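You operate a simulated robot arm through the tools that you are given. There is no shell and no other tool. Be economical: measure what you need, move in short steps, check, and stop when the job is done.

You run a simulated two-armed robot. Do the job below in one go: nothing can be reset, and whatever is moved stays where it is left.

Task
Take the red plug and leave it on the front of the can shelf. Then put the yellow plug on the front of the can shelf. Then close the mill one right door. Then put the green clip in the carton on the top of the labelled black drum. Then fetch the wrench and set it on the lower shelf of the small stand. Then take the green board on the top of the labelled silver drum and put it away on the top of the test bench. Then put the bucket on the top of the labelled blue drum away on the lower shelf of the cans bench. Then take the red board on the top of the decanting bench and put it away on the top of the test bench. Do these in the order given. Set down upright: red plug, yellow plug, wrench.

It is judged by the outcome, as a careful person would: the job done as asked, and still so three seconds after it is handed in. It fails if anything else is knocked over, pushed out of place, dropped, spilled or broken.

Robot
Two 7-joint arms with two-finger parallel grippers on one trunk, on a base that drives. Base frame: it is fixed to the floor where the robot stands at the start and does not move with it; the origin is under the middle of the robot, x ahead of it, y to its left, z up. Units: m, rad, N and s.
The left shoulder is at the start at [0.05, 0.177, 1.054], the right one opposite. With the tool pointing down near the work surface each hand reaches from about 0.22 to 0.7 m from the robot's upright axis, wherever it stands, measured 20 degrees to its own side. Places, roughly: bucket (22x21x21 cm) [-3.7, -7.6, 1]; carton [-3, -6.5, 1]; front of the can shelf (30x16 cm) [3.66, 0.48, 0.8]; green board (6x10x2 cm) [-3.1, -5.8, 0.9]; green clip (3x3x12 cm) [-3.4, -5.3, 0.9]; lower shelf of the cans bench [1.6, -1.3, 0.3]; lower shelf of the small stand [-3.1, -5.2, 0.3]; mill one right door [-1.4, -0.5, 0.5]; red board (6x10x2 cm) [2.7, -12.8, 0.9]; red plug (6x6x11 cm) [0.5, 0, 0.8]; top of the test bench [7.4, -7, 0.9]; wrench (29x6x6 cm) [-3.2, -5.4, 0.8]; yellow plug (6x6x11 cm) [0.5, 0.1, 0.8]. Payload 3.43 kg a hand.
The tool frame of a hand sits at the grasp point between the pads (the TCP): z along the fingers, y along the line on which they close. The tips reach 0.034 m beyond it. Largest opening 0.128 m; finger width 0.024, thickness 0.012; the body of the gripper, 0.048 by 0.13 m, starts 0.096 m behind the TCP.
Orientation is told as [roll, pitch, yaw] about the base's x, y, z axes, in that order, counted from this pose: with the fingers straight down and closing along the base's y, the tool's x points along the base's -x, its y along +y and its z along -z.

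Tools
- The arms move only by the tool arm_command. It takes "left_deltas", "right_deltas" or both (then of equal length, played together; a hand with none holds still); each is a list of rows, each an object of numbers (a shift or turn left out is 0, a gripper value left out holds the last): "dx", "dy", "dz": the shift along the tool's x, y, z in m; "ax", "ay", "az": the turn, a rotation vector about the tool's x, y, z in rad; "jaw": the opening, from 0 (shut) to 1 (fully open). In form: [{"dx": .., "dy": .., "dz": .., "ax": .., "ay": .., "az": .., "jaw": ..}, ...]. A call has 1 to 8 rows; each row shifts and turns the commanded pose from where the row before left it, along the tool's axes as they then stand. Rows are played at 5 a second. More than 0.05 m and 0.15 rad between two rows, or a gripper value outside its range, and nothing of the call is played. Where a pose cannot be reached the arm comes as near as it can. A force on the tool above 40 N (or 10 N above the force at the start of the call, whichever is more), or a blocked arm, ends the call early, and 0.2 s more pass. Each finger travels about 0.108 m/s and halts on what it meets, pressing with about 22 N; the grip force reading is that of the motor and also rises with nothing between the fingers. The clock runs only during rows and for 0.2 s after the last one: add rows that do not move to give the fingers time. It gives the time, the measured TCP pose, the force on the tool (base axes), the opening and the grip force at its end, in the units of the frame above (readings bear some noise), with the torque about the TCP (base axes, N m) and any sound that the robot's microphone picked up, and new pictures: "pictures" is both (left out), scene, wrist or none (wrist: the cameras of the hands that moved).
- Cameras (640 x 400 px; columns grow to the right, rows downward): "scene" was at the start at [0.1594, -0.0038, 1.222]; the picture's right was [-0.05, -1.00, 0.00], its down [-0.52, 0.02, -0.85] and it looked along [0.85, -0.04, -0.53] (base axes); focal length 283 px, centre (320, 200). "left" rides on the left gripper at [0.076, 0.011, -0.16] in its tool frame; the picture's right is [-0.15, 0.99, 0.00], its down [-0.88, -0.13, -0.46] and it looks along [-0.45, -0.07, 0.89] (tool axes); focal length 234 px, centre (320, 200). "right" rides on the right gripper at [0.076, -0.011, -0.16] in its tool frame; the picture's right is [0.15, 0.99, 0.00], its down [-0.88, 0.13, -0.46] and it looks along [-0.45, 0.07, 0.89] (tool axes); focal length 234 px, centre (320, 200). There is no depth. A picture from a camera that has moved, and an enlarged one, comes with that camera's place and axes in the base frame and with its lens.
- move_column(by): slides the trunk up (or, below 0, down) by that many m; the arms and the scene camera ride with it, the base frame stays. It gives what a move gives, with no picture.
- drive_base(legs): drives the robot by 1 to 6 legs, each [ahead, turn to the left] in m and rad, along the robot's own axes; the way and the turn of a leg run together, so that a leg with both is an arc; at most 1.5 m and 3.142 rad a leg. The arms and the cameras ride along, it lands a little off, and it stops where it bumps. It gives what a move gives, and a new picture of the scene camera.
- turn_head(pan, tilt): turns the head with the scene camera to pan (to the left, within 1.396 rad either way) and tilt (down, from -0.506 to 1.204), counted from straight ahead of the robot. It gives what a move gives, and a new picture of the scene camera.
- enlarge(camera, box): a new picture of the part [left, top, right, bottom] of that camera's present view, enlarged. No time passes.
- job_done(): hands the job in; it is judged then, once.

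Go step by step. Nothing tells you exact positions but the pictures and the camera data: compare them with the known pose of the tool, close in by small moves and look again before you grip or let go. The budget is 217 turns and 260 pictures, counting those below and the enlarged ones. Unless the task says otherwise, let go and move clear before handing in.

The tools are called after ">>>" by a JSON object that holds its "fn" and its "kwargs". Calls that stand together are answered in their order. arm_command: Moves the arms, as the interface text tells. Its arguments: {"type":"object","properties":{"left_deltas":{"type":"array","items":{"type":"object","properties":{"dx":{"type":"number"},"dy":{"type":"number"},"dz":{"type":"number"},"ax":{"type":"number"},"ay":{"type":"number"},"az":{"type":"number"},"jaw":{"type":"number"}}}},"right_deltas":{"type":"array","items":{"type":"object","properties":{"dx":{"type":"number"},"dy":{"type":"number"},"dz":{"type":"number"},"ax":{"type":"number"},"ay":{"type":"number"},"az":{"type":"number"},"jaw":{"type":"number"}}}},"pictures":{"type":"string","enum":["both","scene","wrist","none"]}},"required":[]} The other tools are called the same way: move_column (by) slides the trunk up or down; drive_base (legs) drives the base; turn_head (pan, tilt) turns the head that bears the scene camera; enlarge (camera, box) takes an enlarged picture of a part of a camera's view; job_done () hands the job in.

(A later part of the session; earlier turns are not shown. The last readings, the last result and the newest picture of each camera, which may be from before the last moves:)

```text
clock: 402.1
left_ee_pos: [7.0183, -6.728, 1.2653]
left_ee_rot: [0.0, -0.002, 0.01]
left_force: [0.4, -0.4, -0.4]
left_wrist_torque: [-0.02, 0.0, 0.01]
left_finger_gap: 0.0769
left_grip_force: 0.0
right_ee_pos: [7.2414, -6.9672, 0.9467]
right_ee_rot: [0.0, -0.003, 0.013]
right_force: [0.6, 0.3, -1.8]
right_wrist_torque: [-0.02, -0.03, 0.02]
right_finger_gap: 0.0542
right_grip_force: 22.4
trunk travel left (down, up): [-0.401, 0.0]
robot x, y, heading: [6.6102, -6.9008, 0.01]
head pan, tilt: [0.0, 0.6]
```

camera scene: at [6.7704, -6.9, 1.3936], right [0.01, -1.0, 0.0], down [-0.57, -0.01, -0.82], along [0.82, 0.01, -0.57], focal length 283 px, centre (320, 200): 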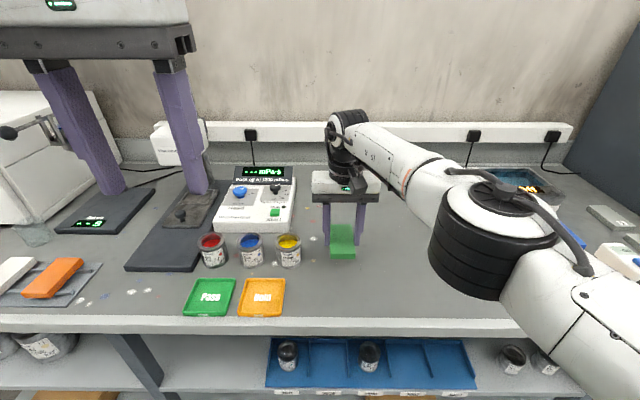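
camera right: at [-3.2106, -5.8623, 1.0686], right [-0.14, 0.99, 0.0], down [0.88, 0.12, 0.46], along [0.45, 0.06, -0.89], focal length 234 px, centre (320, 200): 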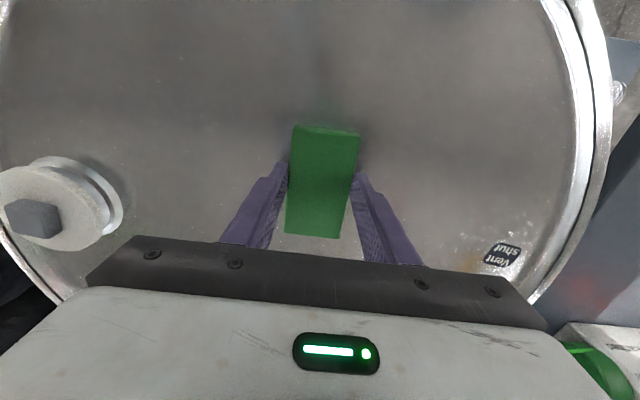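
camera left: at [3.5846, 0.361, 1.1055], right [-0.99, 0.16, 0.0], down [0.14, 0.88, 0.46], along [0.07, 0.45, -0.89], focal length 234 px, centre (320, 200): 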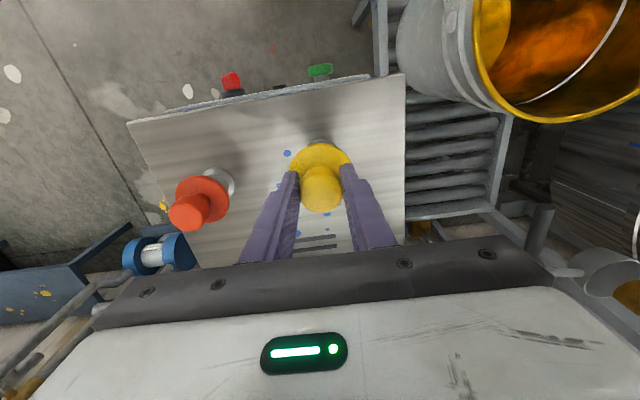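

>>> {"fn": "arm_command", "kwargs": {"right_deltas": [{"dz": 0.005}, {"dz": 0.004}, {"dz": 0.004}, {"dz": 0.004}, {"dz": 0.004}, {}], "pictures": "wrist"}}

```text
clock: 403.5
left_ee_pos: [7.0187, -6.7272, 1.2647]
left_ee_rot: [-0.001, -0.001, 0.009]
left_force: [0.6, -0.5, -0.9]
left_wrist_torque: [0.0, 0.0, -0.02]
left_finger_gap: 0.0766
left_grip_force: 0.0
right_ee_pos: [7.2422, -6.97, 0.925]
right_ee_rot: [0.001, 0.0, 0.013]
right_force: [0.1, -0.1, -1.4]
right_wrist_torque: [-0.03, -0.01, 0.03]
right_finger_gap: 0.0539
right_grip_force: 21.7
trunk travel left (down, up): [-0.401, 0.0]
robot x, y, heading: [6.613, -6.9029, 0.011]
head pan, tilt: [0.0, 0.6]
camera right: at [7.1663, -6.982, 1.0854], right [-0.16, 0.99, 0.0], down [0.88, 0.14, 0.46], along [0.45, 0.07, -0.89], focal length 234 px, centre (320, 200)
```

right: 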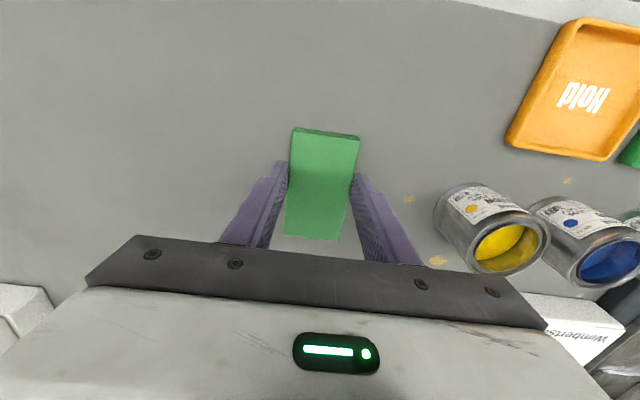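

>>> {"fn": "arm_command", "kwargs": {"right_deltas": [{"dz": 0.005}, {"dz": 0.004}, {"dz": 0.004}, {"dz": 0.004}, {"dz": 0.004}, {"dz": 0.004}, {}], "pictures": "wrist"}}

```text
clock: 404.7
left_ee_pos: [7.017, -6.7275, 1.2647]
left_ee_rot: [0.0, -0.003, 0.007]
left_force: [1.2, -0.2, 0.3]
left_wrist_torque: [0.02, 0.04, -0.01]
left_finger_gap: 0.0768
left_grip_force: 0.1
right_ee_pos: [7.2444, -6.9696, 0.9136]
right_ee_rot: [0.001, -0.01, 0.011]
right_force: [-7.2, -1.4, 18.0]
right_wrist_torque: [-0.52, 0.53, -0.24]
right_finger_gap: 0.0541
right_grip_force: 22.0
trunk travel left (down, up): [-0.401, 0.0]
robot x, y, heading: [6.6112, -6.9021, 0.009]
head pan, tilt: [0.0, 0.6]
stopped in row 6 (right hand): the force on the tool passed its limit at 42 N (the readings are from after the stop); the commanded pose is now the measured one
camera right: at [7.1669, -6.9815, 1.0736], right [-0.16, 0.99, 0.0], down [0.88, 0.14, 0.46], along [0.46, 0.07, -0.89], focal length 234 px, centre (320, 200)
```

right: 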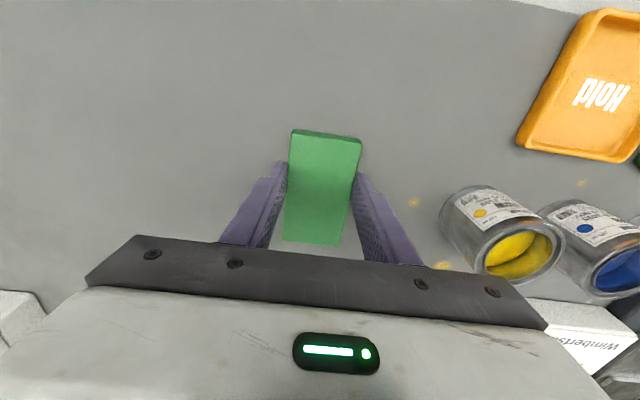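

Contact. I'll release and rise.

>>> {"fn": "arm_command", "kwargs": {"right_deltas": [{"dz": -0.003}, {"jaw": 0.6}, {}, {}, {"dz": -0.03}, {"dz": -0.045}, {"dz": -0.045, "dx": 0.02}, {"dz": -0.03, "dx": 0.03}], "pictures": "scene"}}

```text
clock: 406.5
left_ee_pos: [7.0169, -6.7283, 1.2656]
left_ee_rot: [0.0, -0.004, 0.009]
left_force: [-0.6, 0.9, -0.1]
left_wrist_torque: [-0.02, -0.06, 0.01]
left_finger_gap: 0.0767
left_grip_force: 0.0
right_ee_pos: [7.1929, -6.9699, 1.0643]
right_ee_rot: [-0.001, -0.007, 0.011]
right_force: [0.0, 0.8, 0.0]
right_wrist_torque: [0.0, 0.01, -0.02]
right_finger_gap: 0.0768
right_grip_force: 0.0
trunk travel left (down, up): [-0.401, 0.0]
robot x, y, heading: [6.6096, -6.9021, 0.01]
head pan, tilt: [0.0, 0.6]
camera scene: at [6.769, -6.9003, 1.3938], right [0.01, -1.0, 0.0], down [-0.56, -0.01, -0.83], along [0.83, 0.01, -0.56], focal length 283 px, centre (320, 200)
```

scene: 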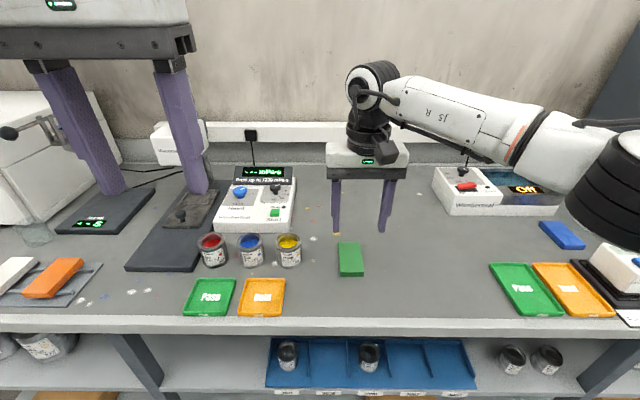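

The green board is in place. I'll drive back to the drums for the bucket.

>>> {"fn": "drive_base", "kwargs": {"legs": [[-0.6, 0.0], [0.0, 2.754], [1.5, 0.0], [1.5, 0.0], [1.5, 0.0], [1.5, 0.0]]}}

>>> {"fn": "drive_base", "kwargs": {"legs": [[0.75, 0.0], [0.0, 0.37], [1.5, 0.0], [1.5, 0.0], [1.0, 0.0]]}}

```text
clock: 444.5
left_ee_pos: [-0.0253, -4.8045, 1.2656]
left_ee_rot: [-0.001, -0.002, 2.783]
left_force: [0.8, -0.3, 0.6]
left_wrist_torque: [-0.01, 0.01, -0.01]
left_finger_gap: 0.0768
left_grip_force: 0.0
right_ee_pos: [-0.1025, -4.5158, 1.0634]
right_ee_rot: [0.001, -0.007, 2.786]
right_force: [-0.5, 0.0, 0.8]
right_wrist_torque: [0.0, 0.01, 0.0]
right_finger_gap: 0.0768
right_grip_force: 0.1
trunk travel left (down, up): [-0.401, 0.0]
robot x, y, heading: [0.4167, -4.7877, 2.783]
head pan, tilt: [0.0, 0.6]
camera scene: at [0.2681, -4.7326, 1.3937], right [0.35, 0.94, 0.0], down [0.53, -0.2, -0.82], along [-0.77, 0.29, -0.57], focal length 283 px, centre (320, 200)
```

scene: 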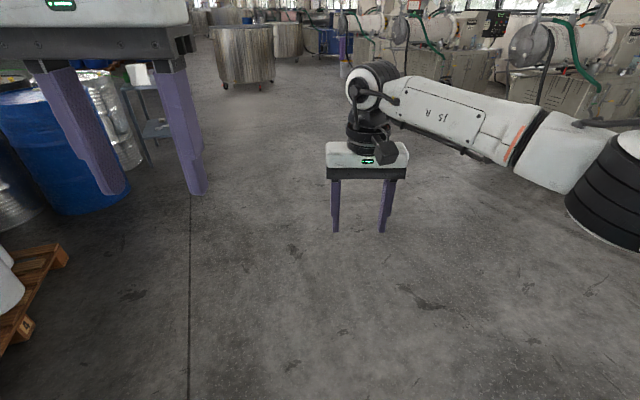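

```text
clock: 468.8
left_ee_pos: [-4.7639, -4.7172, 1.2654]
left_ee_rot: [0.001, -0.001, 3.123]
left_force: [-1.5, 0.1, -0.1]
left_wrist_torque: [0.02, 0.0, -0.02]
left_finger_gap: 0.0767
left_grip_force: 0.1
right_ee_pos: [-4.9347, -4.4703, 1.0625]
right_ee_rot: [0.0, -0.008, 3.127]
right_force: [0.6, -1.5, -0.2]
right_wrist_torque: [0.0, -0.02, 0.02]
right_finger_gap: 0.0768
right_grip_force: 0.0
trunk travel left (down, up): [-0.401, 0.0]
robot x, y, heading: [-4.3539, -4.5536, 3.124]
head pan, tilt: [0.0, 0.6]
camera scene: at [-4.512, -4.5512, 1.3937], right [0.02, 1.0, 0.0], down [0.57, -0.01, -0.82], along [-0.82, 0.01, -0.57], focal length 283 px, centre (320, 200)
```

scene: 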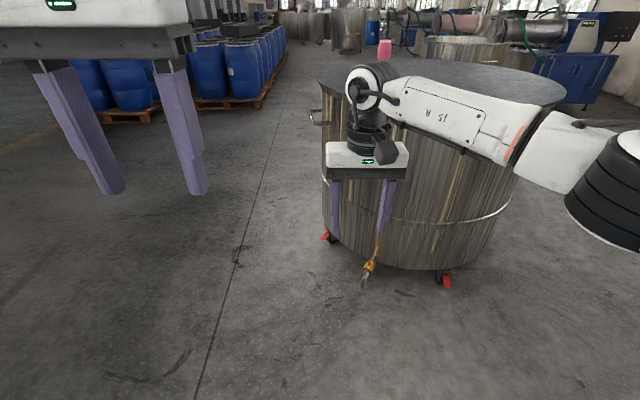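

>>> {"fn": "drive_base", "kwargs": {"legs": [[0.0, 1.588], [1.5, 0.0], [1.2, 0.0]]}}

>>> {"fn": "turn_head", "kwargs": {"pan": 0.7, "tilt": 0.35}}

```text
clock: 485.7
left_ee_pos: [-4.2172, -7.6585, 1.2643]
left_ee_rot: [0.0, -0.001, -1.606]
left_force: [0.5, 0.4, -0.7]
left_wrist_torque: [0.03, -0.01, -0.03]
left_finger_gap: 0.0768
left_grip_force: 0.0
right_ee_pos: [-4.4666, -7.8235, 1.0633]
right_ee_rot: [0.0, -0.008, -1.602]
right_force: [-0.8, 0.7, 0.0]
right_wrist_torque: [0.02, -0.01, -0.05]
right_finger_gap: 0.0768
right_grip_force: 0.1
trunk travel left (down, up): [-0.401, 0.0]
robot x, y, heading: [-4.3756, -7.2428, -1.605]
head pan, tilt: [0.0, 0.6]
camera scene: at [-4.3785, -7.403, 1.3937], right [-1.0, 0.03, 0.0], down [0.02, 0.56, -0.82], along [-0.03, -0.82, -0.57], focal length 283 px, centre (320, 200)
```

scene: 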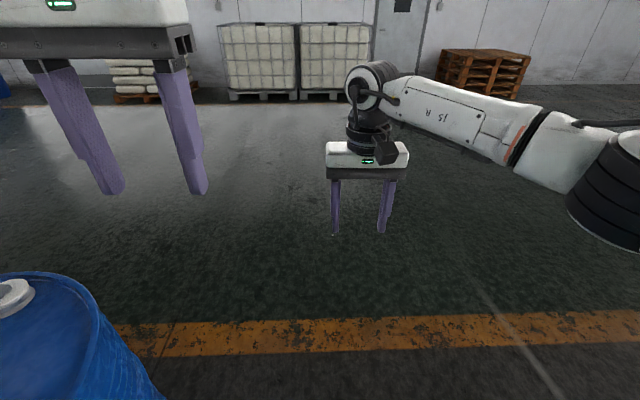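

```text
clock: 486.8
left_ee_pos: [-4.2175, -7.6578, 1.266]
left_ee_rot: [0.002, -0.002, -1.606]
left_force: [0.2, 1.1, -0.6]
left_wrist_torque: [0.02, -0.01, 0.03]
left_finger_gap: 0.0767
left_grip_force: 0.0
right_ee_pos: [-4.4663, -7.8241, 1.0639]
right_ee_rot: [-0.001, -0.008, -1.604]
right_force: [0.0, 1.7, -0.6]
right_wrist_torque: [0.01, 0.04, -0.01]
right_finger_gap: 0.0767
right_grip_force: 0.1
trunk travel left (down, up): [-0.401, 0.0]
robot x, y, heading: [-4.3795, -7.2454, -1.605]
head pan, tilt: [0.7, 0.351]
camera scene: at [-4.318, -7.3876, 1.4165], right [-0.79, -0.62, 0.0], down [-0.21, 0.27, -0.94], along [0.58, -0.74, -0.34], focal length 283 px, centre (320, 200)
```

scene: 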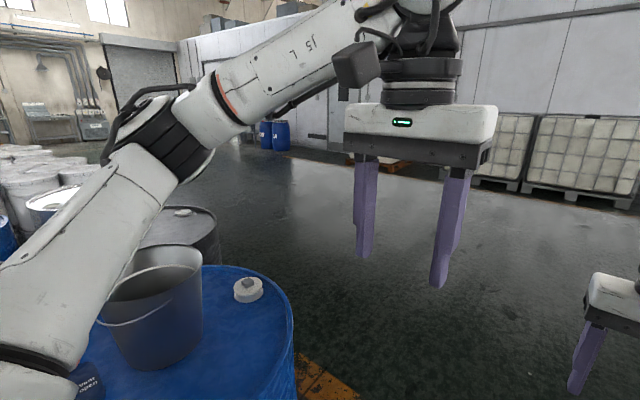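

The bucket stands on the blue drum at about (-3.72, -7.56). I'll raise and retract the right hand so it clears the bucket, then face it squarely.

>>> {"fn": "arm_command", "kwargs": {"right_deltas": [{"dz": -0.045}, {"dz": -0.045, "dx": 0.02}, {"dz": -0.045, "dx": 0.03}, {"dz": -0.035, "dx": 0.035}, {"dx": 0.045, "dy": -0.02}, {"dx": 0.02, "dy": -0.04}, {}], "pictures": "none"}}

>>> {"fn": "drive_base", "kwargs": {"legs": [[0.33, 0.0], [0.0, 1.6]]}}

>>> {"fn": "turn_head", "kwargs": {"pan": 0.0, "tilt": 0.6}}

>>> {"fn": "enlarge", "kwargs": {"camera": "scene", "box": [220, 120, 420, 320]}}

```text
refused: row 3 steps farther than a row can; nothing moved
```

```text
clock: 492.9
left_ee_pos: [-3.9722, -7.4217, 1.2652]
left_ee_rot: [0.0, -0.003, -0.024]
left_force: [0.0, 0.4, 0.0]
left_wrist_torque: [-0.04, 0.0, -0.02]
left_finger_gap: 0.0765
left_grip_force: 0.1
right_ee_pos: [-3.8025, -7.6694, 1.0635]
right_ee_rot: [0.0, -0.007, -0.021]
right_force: [-1.7, -0.3, 0.4]
right_wrist_torque: [0.04, 0.0, 0.1]
right_finger_gap: 0.0764
right_grip_force: 0.1
trunk travel left (down, up): [-0.401, 0.0]
robot x, y, heading: [-4.3815, -7.5835, -0.023]
head pan, tilt: [0.7, 0.351]
camera scene: at [-4.2415, -7.525, 1.4165], right [0.63, -0.78, 0.0], down [-0.27, -0.22, -0.94], along [0.73, 0.59, -0.34], focal length 283 px, centre (320, 200)
```

scene: 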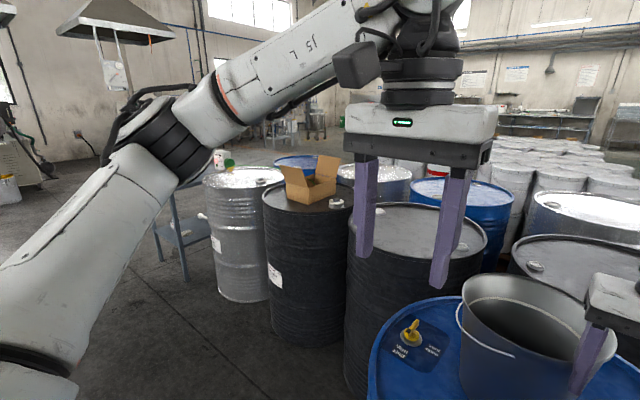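

```text
clock: 493.9
left_ee_pos: [-3.9725, -7.4227, 1.2645]
left_ee_rot: [0.001, -0.003, -0.024]
left_force: [-0.2, -0.6, 0.9]
left_wrist_torque: [0.03, -0.01, 0.01]
left_finger_gap: 0.0767
left_grip_force: 0.0
right_ee_pos: [-3.8029, -7.669, 1.0635]
right_ee_rot: [0.0, -0.008, -0.021]
right_force: [-1.3, -1.0, -0.5]
right_wrist_torque: [0.01, 0.0, 0.08]
right_finger_gap: 0.0764
right_grip_force: 0.1
trunk travel left (down, up): [-0.401, 0.0]
robot x, y, heading: [-4.3827, -7.5847, -0.019]
head pan, tilt: [0.0, 0.6]
camera scene: at [-4.2255, -7.5853, 1.3938], right [-0.02, -1.0, 0.0], down [-0.56, 0.01, -0.83], along [0.83, -0.02, -0.56], focal length 283 px, centre (320, 200)
```

scene: 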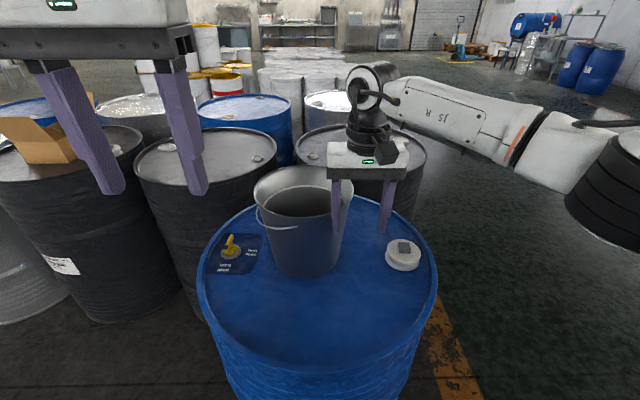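

```text
2.00 times, centred on (320, 220) of scene
camera zoom: at [-4.2255, -7.5853, 1.3938], right [-0.02, -1.0, 0.0], down [-0.56, 0.01, -0.83], along [0.83, -0.02, -0.56], focal length 565 px, centre (320, 160)
```

zoom: 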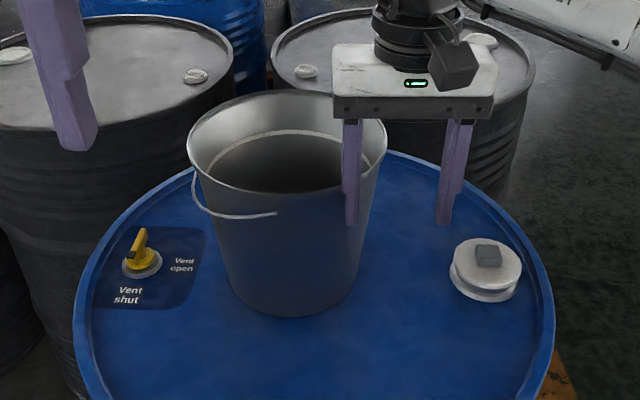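

The right-arm move was refused, so the right hand ended up close beside the bucket. The bucket still stands. I'll lift the hand straight up and look into the bucket.

>>> {"fn": "arm_command", "kwargs": {"right_deltas": [{"dz": -0.03}, {"dz": -0.045}, {"dz": -0.045}, {"dz": -0.04}, {"dx": 0.03}, {"dx": 0.03}, {}], "pictures": "both"}}

```text
clock: 495.5
left_ee_pos: [-3.9707, -7.422, 1.2656]
left_ee_rot: [0.001, -0.001, -0.025]
left_force: [-0.4, -0.2, 0.8]
left_wrist_torque: [-0.01, 0.04, -0.02]
left_finger_gap: 0.0767
left_grip_force: 0.1
right_ee_pos: [-3.863, -7.6682, 1.2225]
right_ee_rot: [0.0, -0.006, -0.021]
right_force: [0.5, -0.4, -0.4]
right_wrist_torque: [0.03, 0.02, 0.02]
right_finger_gap: 0.0767
right_grip_force: 0.0
trunk travel left (down, up): [-0.401, 0.0]
robot x, y, heading: [-4.3818, -7.582, -0.02]
head pan, tilt: [0.0, 0.6]
camera scene: at [-4.225, -7.5853, 1.3937], right [-0.02, -1.0, 0.0], down [-0.57, 0.01, -0.82], along [0.82, -0.02, -0.57], focal length 283 px, centre (320, 200)
camera right: at [-3.9405, -7.6779, 1.3827], right [-0.13, 0.99, 0.0], down [0.88, 0.11, 0.46], along [0.46, 0.06, -0.89], focal length 234 px, centre (320, 200)
```

scene: 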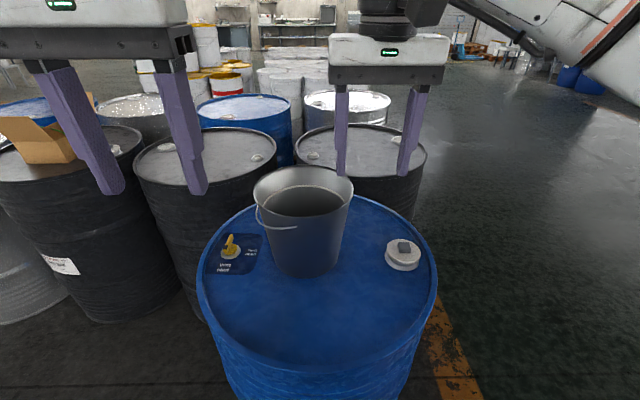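
right: 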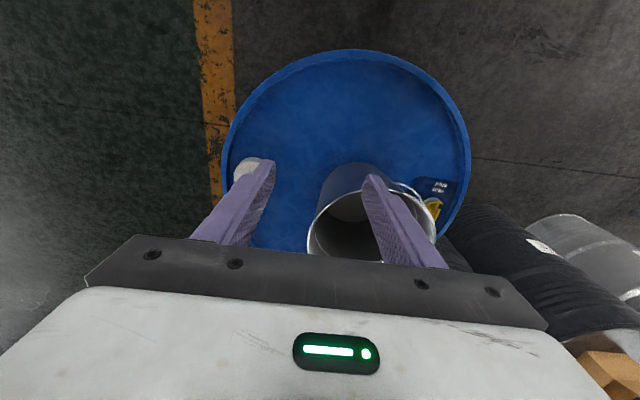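

>>> {"fn": "enlarge", "kwargs": {"camera": "scene", "box": [230, 150, 380, 290]}}

```text
2.86 times, centred on (305, 220) of scene
camera zoom: at [-4.225, -7.5853, 1.3937], right [-0.02, -1.0, 0.0], down [-0.57, 0.01, -0.82], along [0.82, -0.02, -0.57], focal length 808 px, centre (363, 143)
```

zoom: 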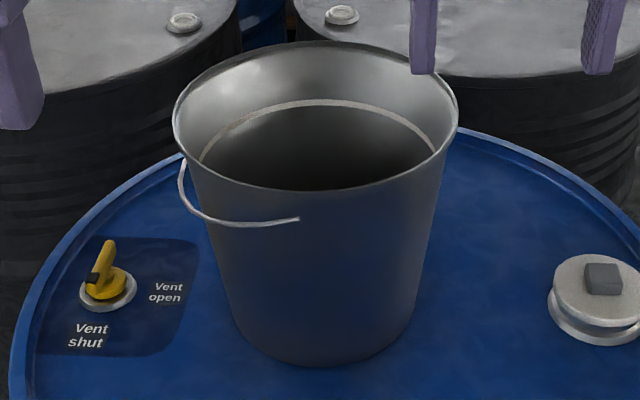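

The bucket looks empty. Its rim is at about z 1.06, centred near (-3.71, -7.56), radius about 0.105, with a thin bail pivoting at its sides. I'll hold it level with both hands on opposite sides of the rim, hands tilted forward. First I tilt both hands.

>>> {"fn": "arm_command", "kwargs": {"left_deltas": [{"ay": -0.15, "jaw": 0.6}, {"ay": -0.15}, {"ay": -0.15}, {"ay": -0.15}, {"ay": -0.15}, {"ay": -0.15}, {}], "right_deltas": [{"ay": -0.15, "jaw": 0.6}, {"ay": -0.15}, {"ay": -0.15}, {"ay": -0.15}, {"ay": -0.15}, {"ay": -0.15}, {}], "pictures": "none"}}

```text
clock: 497.1
left_ee_pos: [-3.9705, -7.4215, 1.2657]
left_ee_rot: [-0.003, -0.905, -0.023]
left_force: [0.1, 0.2, 0.2]
left_wrist_torque: [-0.04, 0.02, -0.02]
left_finger_gap: 0.0768
left_grip_force: 0.1
right_ee_pos: [-3.8638, -7.6679, 1.2233]
right_ee_rot: [0.003, -0.908, -0.023]
right_force: [0.9, 0.3, 0.1]
right_wrist_torque: [0.0, 0.0, -0.04]
right_finger_gap: 0.0767
right_grip_force: 0.0
trunk travel left (down, up): [-0.401, 0.0]
robot x, y, heading: [-4.3899, -7.5838, -0.022]
head pan, tilt: [0.0, 0.6]
```

>>> {"fn": "arm_command", "kwargs": {"left_deltas": [{"dz": 0.0407, "dx": -0.0075, "dy": -0.0041}, {"dz": 0.0407, "dx": -0.0075, "dy": -0.0041}, {"dz": 0.0407, "dx": -0.0075, "dy": -0.0041}, {"dz": 0.0407, "dx": -0.0075, "dy": -0.0041}, {"dz": 0.0407, "dx": -0.0075, "dy": -0.0041}, {"dz": 0.0407, "dx": -0.0075, "dy": -0.0041}, {"dz": 0.0407, "dx": -0.0075, "dy": -0.0041}, {}], "right_deltas": [{"dz": 0.0249, "dx": -0.0028}, {"dz": 0.0249, "dx": -0.0028}, {"dz": 0.0249, "dx": -0.0028}, {"dz": 0.0249, "dx": -0.0028}, {"dz": 0.0249, "dx": -0.0028}, {"dz": 0.0249, "dx": -0.0028}, {"dz": 0.0249, "dx": -0.0028}, {}], "pictures": "both"}}

```text
clock: 498.9
left_ee_pos: [-3.7158, -7.4578, 1.128]
left_ee_rot: [0.001, -0.902, -0.024]
left_force: [-1.0, 0.1, 0.3]
left_wrist_torque: [0.01, 0.01, 0.02]
left_finger_gap: 0.0769
left_grip_force: 0.1
right_ee_pos: [-3.7152, -7.6705, 1.1313]
right_ee_rot: [0.0, -0.909, -0.02]
right_force: [-1.7, -0.2, -0.2]
right_wrist_torque: [0.01, 0.04, 0.01]
right_finger_gap: 0.0769
right_grip_force: 0.1
trunk travel left (down, up): [-0.401, 0.0]
robot x, y, heading: [-4.3865, -7.5825, -0.019]
head pan, tilt: [0.0, 0.6]
camera scene: at [-4.226, -7.5852, 1.3939], right [-0.02, -1.0, 0.0], down [-0.56, 0.01, -0.83], along [0.83, -0.02, -0.56], focal length 283 px, centre (320, 200)
camera right: at [-3.8881, -7.6783, 1.1705], right [-0.07, 0.99, -0.12], down [0.19, 0.13, 0.97], along [0.98, 0.05, -0.19], focal length 234 px, centre (320, 200)
camera left: at [-3.8885, -7.4424, 1.1669], right [0.11, 0.99, 0.12], down [0.18, -0.14, 0.97], along [0.98, -0.09, -0.2], focal length 234 px, centre (320, 200)
```

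scene: 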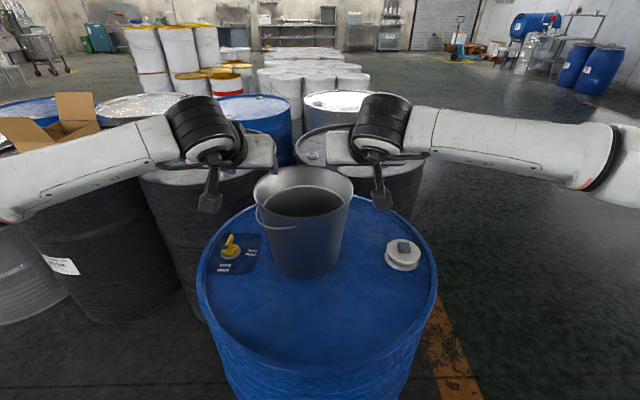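
right: 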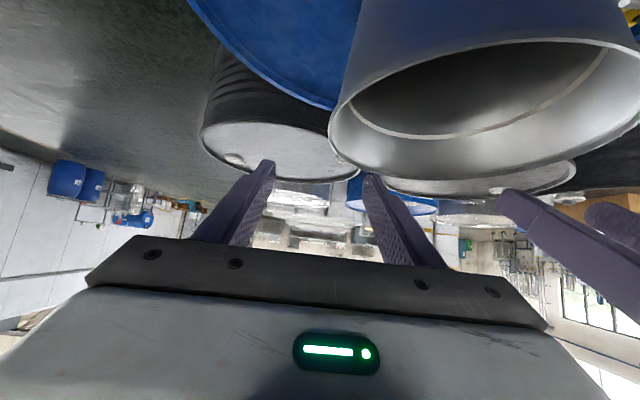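
left: 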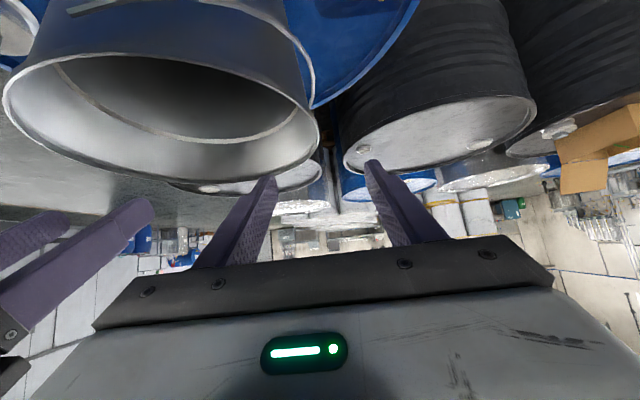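

Both wrist views place the rim's side points at (-3.687, -7.454) and (-3.687, -7.668), z ≈ 1.055. I'll lower both hands so they straddle the rim.

>>> {"fn": "arm_command", "kwargs": {"left_deltas": [{"dz": 0.035, "dx": 0.018, "dy": 0.003}, {"dz": 0.035, "dx": 0.026}, {}], "right_deltas": [{"dz": 0.035, "dx": 0.018, "dy": 0.003}, {"dz": 0.035, "dx": 0.029}, {}], "pictures": "both"}}

```text
clock: 499.7
left_ee_pos: [-3.6887, -7.4553, 1.0491]
left_ee_rot: [0.0, -0.902, -0.024]
left_force: [0.4, -0.1, 0.4]
left_wrist_torque: [0.01, -0.03, 0.03]
left_finger_gap: 0.0767
left_grip_force: 0.0
right_ee_pos: [-3.6875, -7.6679, 1.0503]
right_ee_rot: [0.003, -0.91, -0.021]
right_force: [0.4, 0.2, -0.7]
right_wrist_torque: [-0.02, -0.01, 0.02]
right_finger_gap: 0.0765
right_grip_force: 0.1
trunk travel left (down, up): [-0.401, 0.0]
robot x, y, heading: [-4.3817, -7.5805, -0.023]
head pan, tilt: [0.0, 0.6]
camera scene: at [-4.2258, -7.5853, 1.3938], right [-0.02, -1.0, 0.0], down [-0.56, 0.01, -0.83], along [0.83, -0.02, -0.56], focal length 283 px, centre (320, 200)
camera right: at [-3.8605, -7.6763, 1.0892], right [-0.07, 0.99, -0.11], down [0.19, 0.13, 0.97], along [0.98, 0.05, -0.19], focal length 234 px, centre (320, 200)
camera left: at [-3.8608, -7.4399, 1.0891], right [0.11, 0.99, 0.12], down [0.18, -0.14, 0.97], along [0.98, -0.09, -0.2], focal length 234 px, centre (320, 200)
```

scene: 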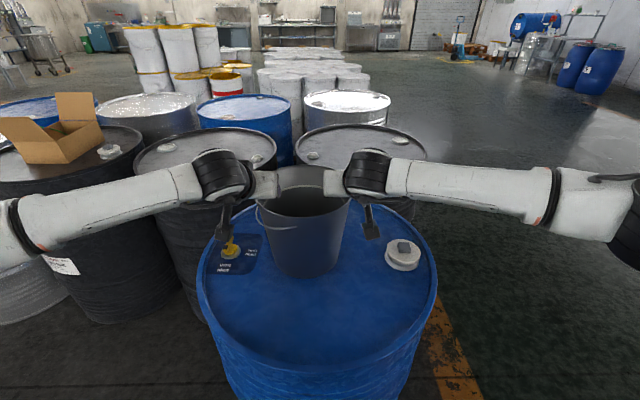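
right: 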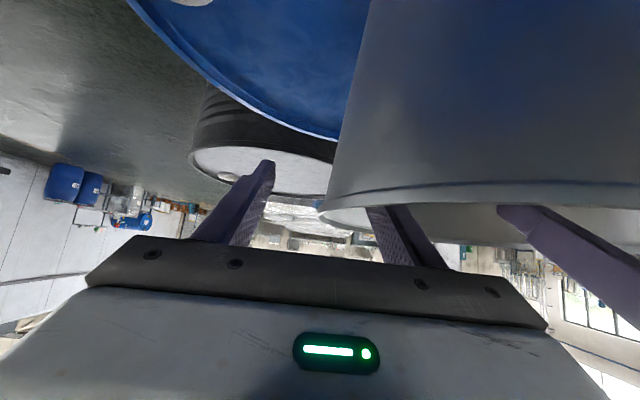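
left: 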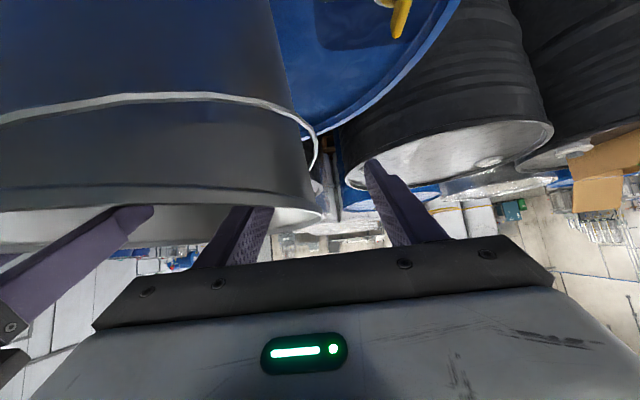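

Both inner fingers are inside the rim. I'll close both grippers.

>>> {"fn": "arm_command", "kwargs": {"left_deltas": [{"jaw": 0.0}, {}, {}, {}], "right_deltas": [{"jaw": 0.0}, {}, {}, {}], "pictures": "scene"}}

```text
clock: 500.7
left_ee_pos: [-3.6904, -7.4657, 1.0525]
left_ee_rot: [-0.015, -0.907, -0.033]
left_force: [3.3, -31.7, 1.6]
left_wrist_torque: [-0.72, 1.0, -0.25]
left_finger_gap: 0.0133
left_grip_force: 22.1
right_ee_pos: [-3.691, -7.6569, 1.051]
right_ee_rot: [0.017, -0.91, -0.007]
right_force: [-5.3, 30.0, 1.9]
right_wrist_torque: [0.48, 0.04, 1.25]
right_finger_gap: 0.0184
right_grip_force: 21.8
trunk travel left (down, up): [-0.401, 0.0]
robot x, y, heading: [-4.3834, -7.5812, -0.016]
head pan, tilt: [0.0, 0.6]
camera scene: at [-4.2258, -7.5854, 1.3938], right [-0.02, -1.0, 0.0], down [-0.56, 0.01, -0.83], along [0.83, -0.02, -0.56], focal length 283 px, centre (320, 200)
```

scene: 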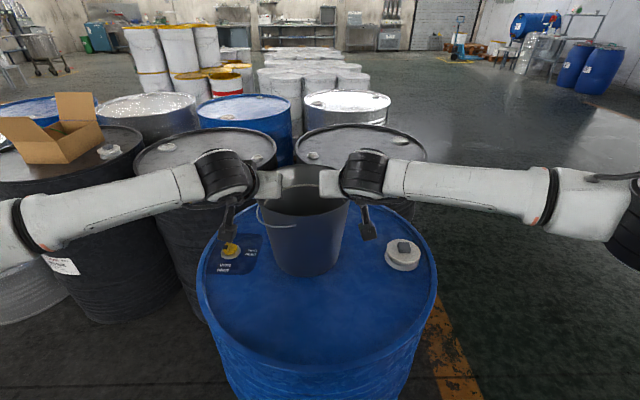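

The hands got pulled inward about 1 cm each. I'll relieve that by commanding the same shift, then lift with the trunk and arms.

>>> {"fn": "arm_command", "kwargs": {"left_deltas": [{"dy": -0.0045}, {"dy": -0.0045}, {}], "right_deltas": [{"dy": 0.0045}, {"dy": 0.0045}, {}], "pictures": "none"}}

```text
clock: 501.5
left_ee_pos: [-3.6886, -7.4645, 1.0511]
left_ee_rot: [-0.004, -0.905, -0.023]
left_force: [-0.7, -13.6, 2.7]
left_wrist_torque: [-1.15, 0.09, -0.98]
left_finger_gap: 0.0141
left_grip_force: 21.9
right_ee_pos: [-3.6892, -7.6568, 1.0518]
right_ee_rot: [0.005, -0.908, -0.019]
right_force: [-2.6, 14.9, -1.2]
right_wrist_torque: [0.49, 0.18, 1.11]
right_finger_gap: 0.0189
right_grip_force: 21.6
trunk travel left (down, up): [-0.401, 0.0]
robot x, y, heading: [-4.3811, -7.5794, -0.025]
head pan, tilt: [0.0, 0.6]
```

>>> {"fn": "arm_command", "kwargs": {"left_deltas": [{"dy": -0.003}, {"dz": -0.0062, "dx": -0.0078}, {"dz": -0.0124, "dx": -0.0157}, {"dz": -0.0124, "dx": -0.0157}, {"dz": -0.0124, "dx": -0.0157}, {}], "right_deltas": [{"dy": 0.003}, {"dz": -0.0062, "dx": -0.0078}, {"dz": -0.0124, "dx": -0.0157}, {"dz": -0.0124, "dx": -0.0157}, {"dz": -0.0124, "dx": -0.0157}, {}], "pictures": "scene"}}

```text
clock: 502.9
left_ee_pos: [-3.6891, -7.4651, 1.1219]
left_ee_rot: [0.001, -0.901, -0.023]
left_force: [2.5, -0.6, -1.7]
left_wrist_torque: [-0.75, -0.29, -0.5]
left_finger_gap: 0.0129
left_grip_force: 21.8
right_ee_pos: [-3.6872, -7.6564, 1.1211]
right_ee_rot: [0.001, -0.905, -0.022]
right_force: [-2.5, 1.5, -3.2]
right_wrist_torque: [0.64, 0.26, 0.96]
right_finger_gap: 0.0181
right_grip_force: 21.8
trunk travel left (down, up): [-0.401, 0.0]
robot x, y, heading: [-4.3855, -7.5834, -0.026]
head pan, tilt: [0.0, 0.6]
camera scene: at [-4.2243, -7.5852, 1.3935], right [-0.02, -1.0, 0.0], down [-0.57, 0.01, -0.82], along [0.82, -0.02, -0.57], focal length 283 px, centre (320, 200)
```

scene: 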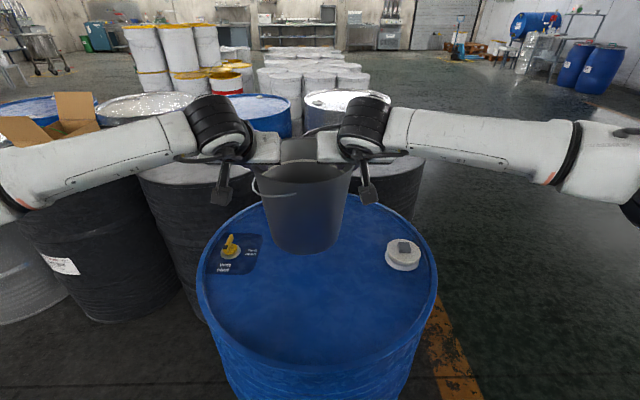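

The bucket is up and level, and light (about 0.5 kg). I'll back off, tuck it closer, and drive toward the cans bench.

>>> {"fn": "drive_base", "kwargs": {"legs": [[-0.6, 0.0]]}}

>>> {"fn": "arm_command", "kwargs": {"left_deltas": [{"dz": -0.0235, "dx": 0.0187}, {"dz": -0.0235, "dx": 0.0187}, {"dz": -0.0235, "dx": 0.0187}, {"dz": -0.0235, "dx": 0.0187}, {"dz": -0.0235, "dx": 0.0187}, {}], "right_deltas": [{"dz": -0.0235, "dx": 0.0187}, {"dz": -0.0235, "dx": 0.0187}, {"dz": -0.0235, "dx": 0.0187}, {"dz": -0.0235, "dx": 0.0187}, {"dz": -0.0235, "dx": 0.0187}, {}], "pictures": "scene"}}

```text
clock: 506.2
left_ee_pos: [-4.275, -7.4548, 1.1215]
left_ee_rot: [0.004, -0.901, -0.03]
left_force: [-1.8, 16.1, -3.3]
left_wrist_torque: [-0.72, 0.0, -0.83]
left_finger_gap: 0.0129
left_grip_force: 22.4
right_ee_pos: [-4.2738, -7.6473, 1.1205]
right_ee_rot: [0.002, -0.907, -0.029]
right_force: [2.5, -16.1, -3.1]
right_wrist_torque: [0.71, -0.03, 0.58]
right_finger_gap: 0.0182
right_grip_force: 21.7
trunk travel left (down, up): [-0.401, 0.0]
robot x, y, heading: [-4.9686, -7.568, -0.028]
head pan, tilt: [0.0, 0.6]
camera scene: at [-4.8114, -7.5717, 1.3937], right [-0.03, -1.0, 0.0], down [-0.56, 0.02, -0.82], along [0.82, -0.02, -0.57], focal length 283 px, centre (320, 200)
```

scene: 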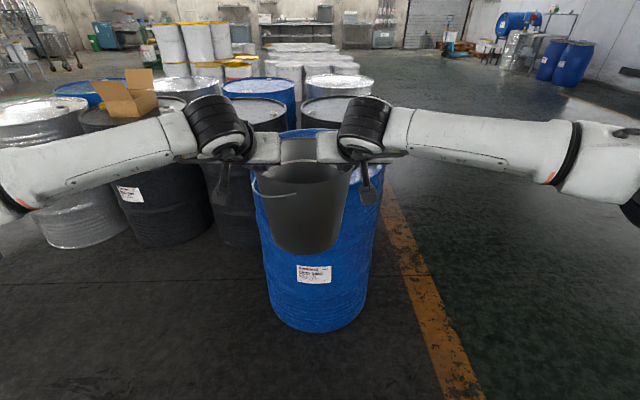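

```text
clock: 507.6
left_ee_pos: [-4.4243, -7.4497, 1.1204]
left_ee_rot: [0.001, -0.902, -0.029]
left_force: [0.7, 4.1, -0.7]
left_wrist_torque: [-1.07, -0.37, -0.95]
left_finger_gap: 0.0129
left_grip_force: 21.9
right_ee_pos: [-4.4259, -7.6419, 1.1183]
right_ee_rot: [0.002, -0.904, -0.029]
right_force: [0.9, -3.5, -5.5]
right_wrist_torque: [0.6, 0.39, 0.86]
right_finger_gap: 0.0174
right_grip_force: 21.6
trunk travel left (down, up): [-0.401, 0.0]
robot x, y, heading: [-4.9704, -7.5674, -0.027]
head pan, tilt: [0.0, 0.6]
camera scene: at [-4.8106, -7.5718, 1.3935], right [-0.03, -1.0, 0.0], down [-0.57, 0.02, -0.82], along [0.82, -0.02, -0.57], focal length 283 px, centre (320, 200)
```

scene: 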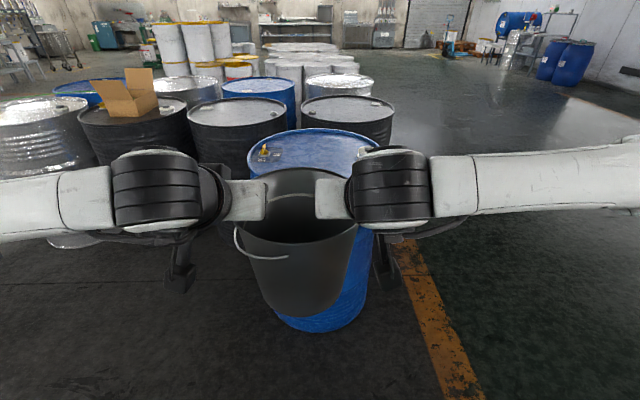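

>>> {"fn": "drive_base", "kwargs": {"legs": [[0.0, 1.598], [1.5, 0.0], [1.55, 0.0]]}}

```text
refused: 1.55 is not a number from -1.5 to 1.5
```

>>> {"fn": "drive_base", "kwargs": {"legs": [[0.0, 1.598], [1.5, 0.0], [1.5, 0.0], [0.0, -1.57], [1.5, 0.0], [1.5, 0.0]]}}

>>> {"fn": "drive_base", "kwargs": {"legs": [[1.5, 0.0], [0.5, 0.0], [0.0, 1.57]]}}

>>> {"fn": "turn_head", "kwargs": {"pan": 0.0, "tilt": 0.3}}

```text
clock: 543.6
left_ee_pos: [-1.4829, -4.3249, 1.1193]
left_ee_rot: [0.001, -0.899, 0.018]
left_force: [0.5, 7.6, -1.5]
left_wrist_torque: [-0.71, -0.11, -0.63]
left_finger_gap: 0.0128
left_grip_force: 21.9
right_ee_pos: [-1.4734, -4.5164, 1.1185]
right_ee_rot: [-0.003, -0.906, 0.018]
right_force: [-0.7, -7.2, -2.3]
right_wrist_torque: [0.62, 0.14, 0.68]
right_finger_gap: 0.0158
right_grip_force: 21.8
trunk travel left (down, up): [-0.401, 0.0]
robot x, y, heading: [-2.0222, -4.468, 0.022]
head pan, tilt: [0.0, 0.6]
camera scene: at [-1.862, -4.4648, 1.3936], right [0.02, -1.0, 0.0], down [-0.57, -0.01, -0.82], along [0.82, 0.02, -0.57], focal length 283 px, centre (320, 200)
```

scene: 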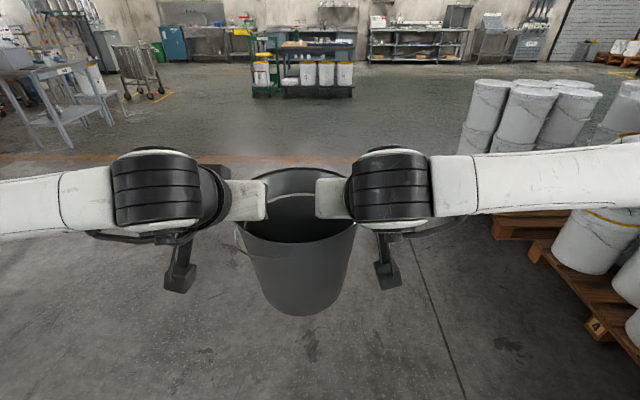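

```text
clock: 557.5
left_ee_pos: [-0.1398, -3.8588, 1.1186]
left_ee_rot: [0.001, -0.899, 1.613]
left_force: [-6.3, 2.4, -2.8]
left_wrist_torque: [0.12, -0.48, -0.32]
left_finger_gap: 0.0123
left_grip_force: 22.0
right_ee_pos: [0.0523, -3.8471, 1.119]
right_ee_rot: [-0.003, -0.906, 1.612]
right_force: [6.5, -1.8, -1.8]
right_wrist_torque: [-0.11, 0.6, 0.72]
right_finger_gap: 0.0149
right_grip_force: 21.7
trunk travel left (down, up): [-0.401, 0.0]
robot x, y, heading: [0.0161, -4.3929, 1.613]
head pan, tilt: [0.0, 0.6]
camera scene: at [0.0089, -4.2356, 1.3936], right [1.0, 0.04, 0.0], down [0.02, -0.56, -0.82], along [-0.04, 0.82, -0.57], focal length 283 px, centre (320, 200)
```

scene: 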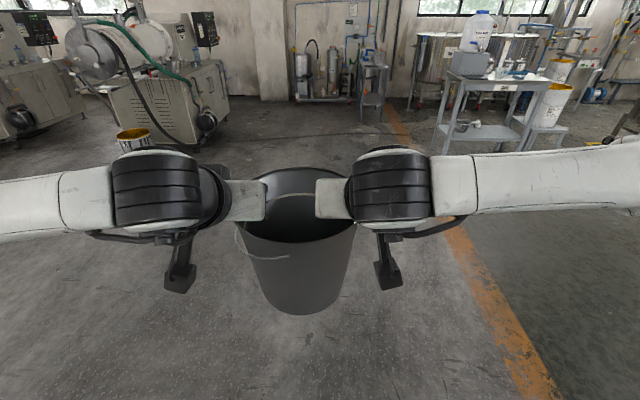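

```text
clock: 558.4
left_ee_pos: [-0.1399, -3.8594, 1.1196]
left_ee_rot: [0.002, -0.899, 1.613]
left_force: [-2.9, 1.6, -2.6]
left_wrist_torque: [-0.04, -0.62, -0.48]
left_finger_gap: 0.0127
left_grip_force: 21.9
right_ee_pos: [0.0528, -3.8468, 1.1191]
right_ee_rot: [-0.002, -0.906, 1.611]
right_force: [2.4, -1.6, -2.7]
right_wrist_torque: [0.07, 0.72, 0.76]
right_finger_gap: 0.0148
right_grip_force: 22.3
trunk travel left (down, up): [-0.401, 0.0]
robot x, y, heading: [0.0175, -4.3976, 1.612]
head pan, tilt: [0.0, 0.3]
camera scene: at [0.0089, -4.2306, 1.4211], right [1.0, 0.04, 0.0], down [0.01, -0.3, -0.95], along [-0.04, 0.95, -0.3], focal length 283 px, centre (320, 200)
```

scene: 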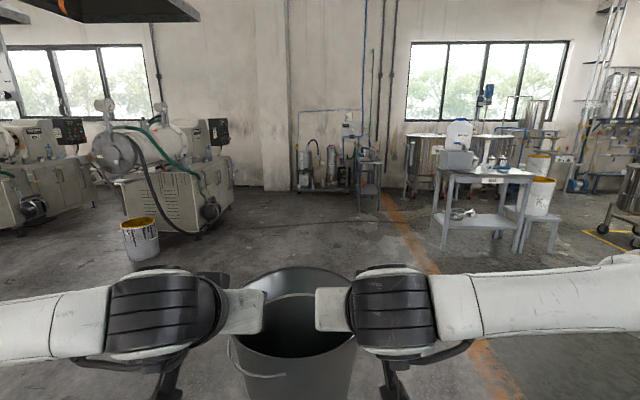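

>>> {"fn": "enlarge", "kwargs": {"camera": "scene", "box": [420, 110, 580, 260]}}

```text
2.67 times, centred on (500, 185) of scene
camera zoom: at [0.0089, -4.2306, 1.4211], right [1.0, 0.04, 0.0], down [0.01, -0.3, -0.95], along [-0.04, 0.95, -0.3], focal length 754 px, centre (-160, 240)
```

zoom: 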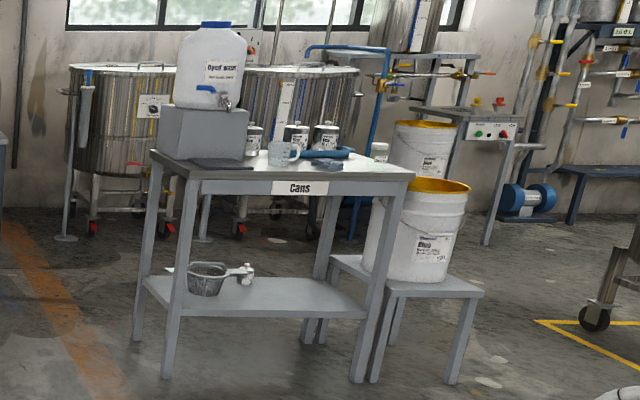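

The cans bench is open from this south side too, and the right half of its lower shelf is free (x ≈ 1.62–1.92, z ≈ 0.3). I'll line up with x ≈ 1.72, facing +y.

>>> {"fn": "drive_base", "kwargs": {"legs": [[0.0, -1.612], [1.5, 0.0], [0.2, 0.0], [0.0, 1.57], [1.5, 0.0], [0.3, 0.0]]}}

>>> {"fn": "turn_head", "kwargs": {"pan": 0.0, "tilt": 0.5}}

```text
clock: 583.3
left_ee_pos: [1.4916, -2.0143, 1.1183]
left_ee_rot: [0.003, -0.901, 1.617]
left_force: [-11.5, -0.3, -3.2]
left_wrist_torque: [0.07, -0.53, -0.54]
left_finger_gap: 0.0125
left_grip_force: 21.9
right_ee_pos: [1.6835, -2.0012, 1.118]
right_ee_rot: [-0.002, -0.905, 1.616]
right_force: [12.8, 1.0, -1.5]
right_wrist_torque: [-0.09, 0.64, 0.58]
right_finger_gap: 0.013
right_grip_force: 21.9
trunk travel left (down, up): [-0.401, 0.0]
robot x, y, heading: [1.6508, -2.5481, 1.615]
head pan, tilt: [0.0, 0.3]
camera scene: at [1.6413, -2.3856, 1.421], right [1.0, 0.05, 0.0], down [0.01, -0.3, -0.95], along [-0.04, 0.95, -0.3], focal length 283 px, centre (320, 200)
```

scene: 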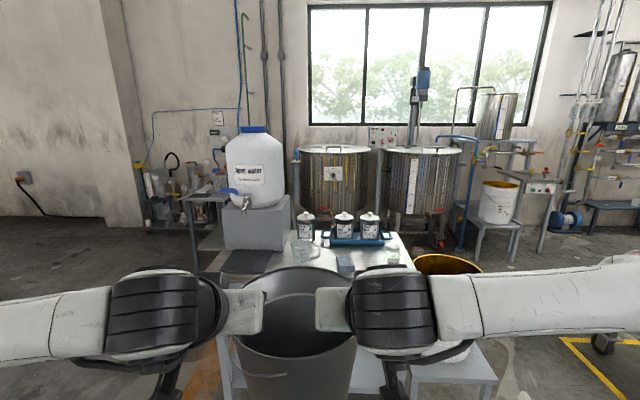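

```text
clock: 584.0
left_ee_pos: [1.4907, -2.0167, 1.1188]
left_ee_rot: [0.002, -0.901, 1.614]
left_force: [-2.7, 1.2, -3.7]
left_wrist_torque: [-0.11, -0.65, -0.56]
left_finger_gap: 0.0126
left_grip_force: 22.3
right_ee_pos: [1.6837, -2.0036, 1.1189]
right_ee_rot: [0.0, -0.906, 1.617]
right_force: [1.9, -1.0, -2.8]
right_wrist_torque: [0.08, 0.66, 0.73]
right_finger_gap: 0.0132
right_grip_force: 21.7
trunk travel left (down, up): [-0.401, 0.0]
robot x, y, heading: [1.649, -2.553, 1.617]
head pan, tilt: [0.0, 0.499]
camera scene: at [1.6415, -2.3888, 1.4028], right [1.0, 0.05, 0.0], down [0.02, -0.48, -0.88], along [-0.04, 0.88, -0.48], focal length 283 px, centre (320, 200)
```

scene: 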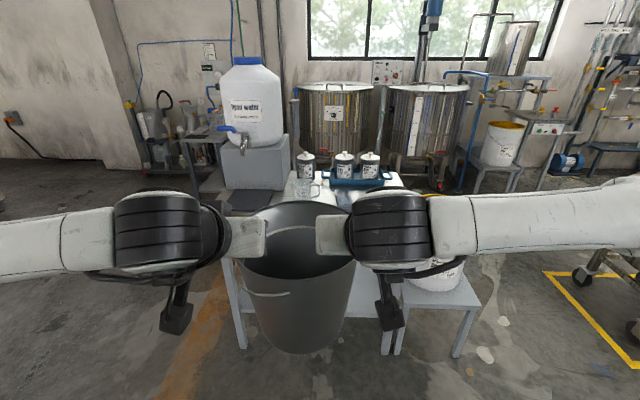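

I need to be about 0.11 m further right and squared up. I'll jog the base, then lower the bucket.

>>> {"fn": "drive_base", "kwargs": {"legs": [[-0.25, 0.0], [0.0, -0.396], [0.33, 0.0], [0.0, 0.35]]}}

>>> {"fn": "move_column", "kwargs": {"by": -0.395}}

>>> {"fn": "arm_command", "kwargs": {"left_deltas": [{"dz": 0.0124, "dx": 0.0157}, {"dz": 0.0186, "dx": 0.0235}, {"dz": 0.0186, "dx": 0.0235}, {"dz": 0.0186, "dx": 0.0235}, {"dz": 0.0186, "dx": 0.0235}, {}], "right_deltas": [{"dz": 0.0124, "dx": 0.0157}, {"dz": 0.0186, "dx": 0.0235}, {"dz": 0.0186, "dx": 0.0235}, {"dz": 0.0186, "dx": 0.0235}, {"dz": 0.0186, "dx": 0.0235}, {}], "pictures": "scene"}}

```text
clock: 589.9
left_ee_pos: [1.6322, -1.9496, 1.1185]
left_ee_rot: [0.002, -0.9, 1.581]
left_force: [-5.5, 0.9, -2.4]
left_wrist_torque: [0.04, -0.6, -0.48]
left_finger_gap: 0.0121
left_grip_force: 22.1
right_ee_pos: [1.8256, -1.9432, 1.1191]
right_ee_rot: [-0.004, -0.906, 1.58]
right_force: [4.5, -1.5, -3.1]
right_wrist_torque: [-0.01, 0.64, 0.72]
right_finger_gap: 0.0127
right_grip_force: 22.0
trunk travel left (down, up): [-0.401, 0.0]
robot x, y, heading: [1.7691, -2.4904, 1.582]
head pan, tilt: [0.0, 0.499]
camera scene: at [1.769, -2.3276, 1.4027], right [1.0, 0.01, 0.0], down [0.01, -0.48, -0.88], along [-0.01, 0.88, -0.48], focal length 283 px, centre (320, 200)
```

scene: 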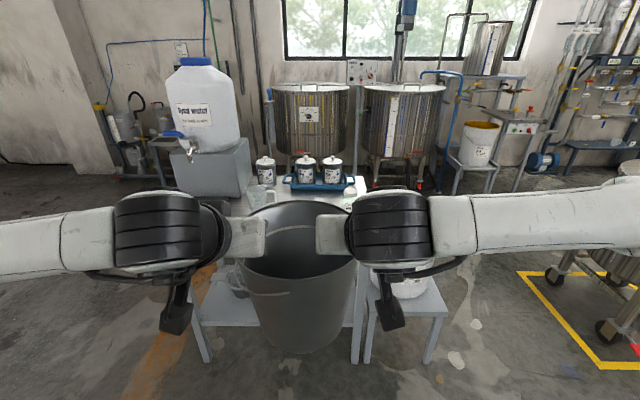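

```text
clock: 593.6
left_ee_pos: [1.6331, -1.9505, 0.7247]
left_ee_rot: [0.003, -0.899, 1.579]
left_force: [-2.8, 1.6, -1.6]
left_wrist_torque: [0.18, -0.61, -0.5]
left_finger_gap: 0.0119
left_grip_force: 22.4
right_ee_pos: [1.8264, -1.9427, 0.7252]
right_ee_rot: [-0.002, -0.905, 1.581]
right_force: [2.8, -1.6, -2.4]
right_wrist_torque: [-0.23, 0.6, 0.75]
right_finger_gap: 0.0129
right_grip_force: 22.1
trunk travel left (down, up): [-0.006, 0.395]
robot x, y, heading: [1.7748, -2.4897, 1.58]
head pan, tilt: [0.0, 0.499]
```

```text
clock: 595.0
left_ee_pos: [1.6331, -1.9511, 0.5836]
left_ee_rot: [0.003, -0.899, 1.579]
left_force: [1.7, 1.1, -3.2]
left_wrist_torque: [-0.14, -0.63, -0.52]
left_finger_gap: 0.0116
left_grip_force: 21.9
right_ee_pos: [1.8264, -1.9411, 0.5846]
right_ee_rot: [-0.001, -0.907, 1.579]
right_force: [-0.8, -1.7, -2.3]
right_wrist_torque: [0.13, 0.66, 0.84]
right_finger_gap: 0.0128
right_grip_force: 22.5
trunk travel left (down, up): [-0.006, 0.395]
robot x, y, heading: [1.7726, -2.4893, 1.58]
head pan, tilt: [0.0, 0.499]
camera scene: at [1.7696, -2.3277, 1.0077], right [1.0, 0.01, 0.0], down [0.0, -0.48, -0.88], along [-0.01, 0.88, -0.48], focal length 283 px, centre (320, 200)
```

scene: 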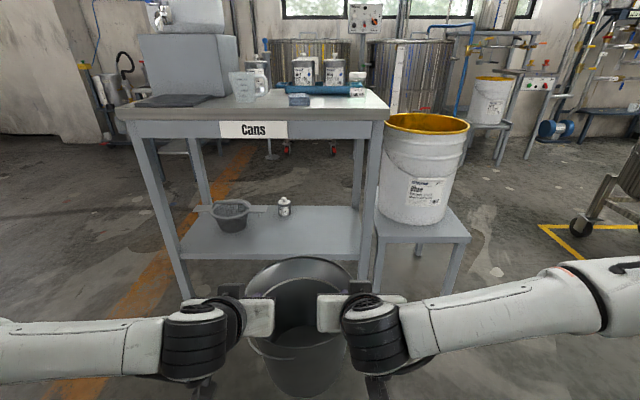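

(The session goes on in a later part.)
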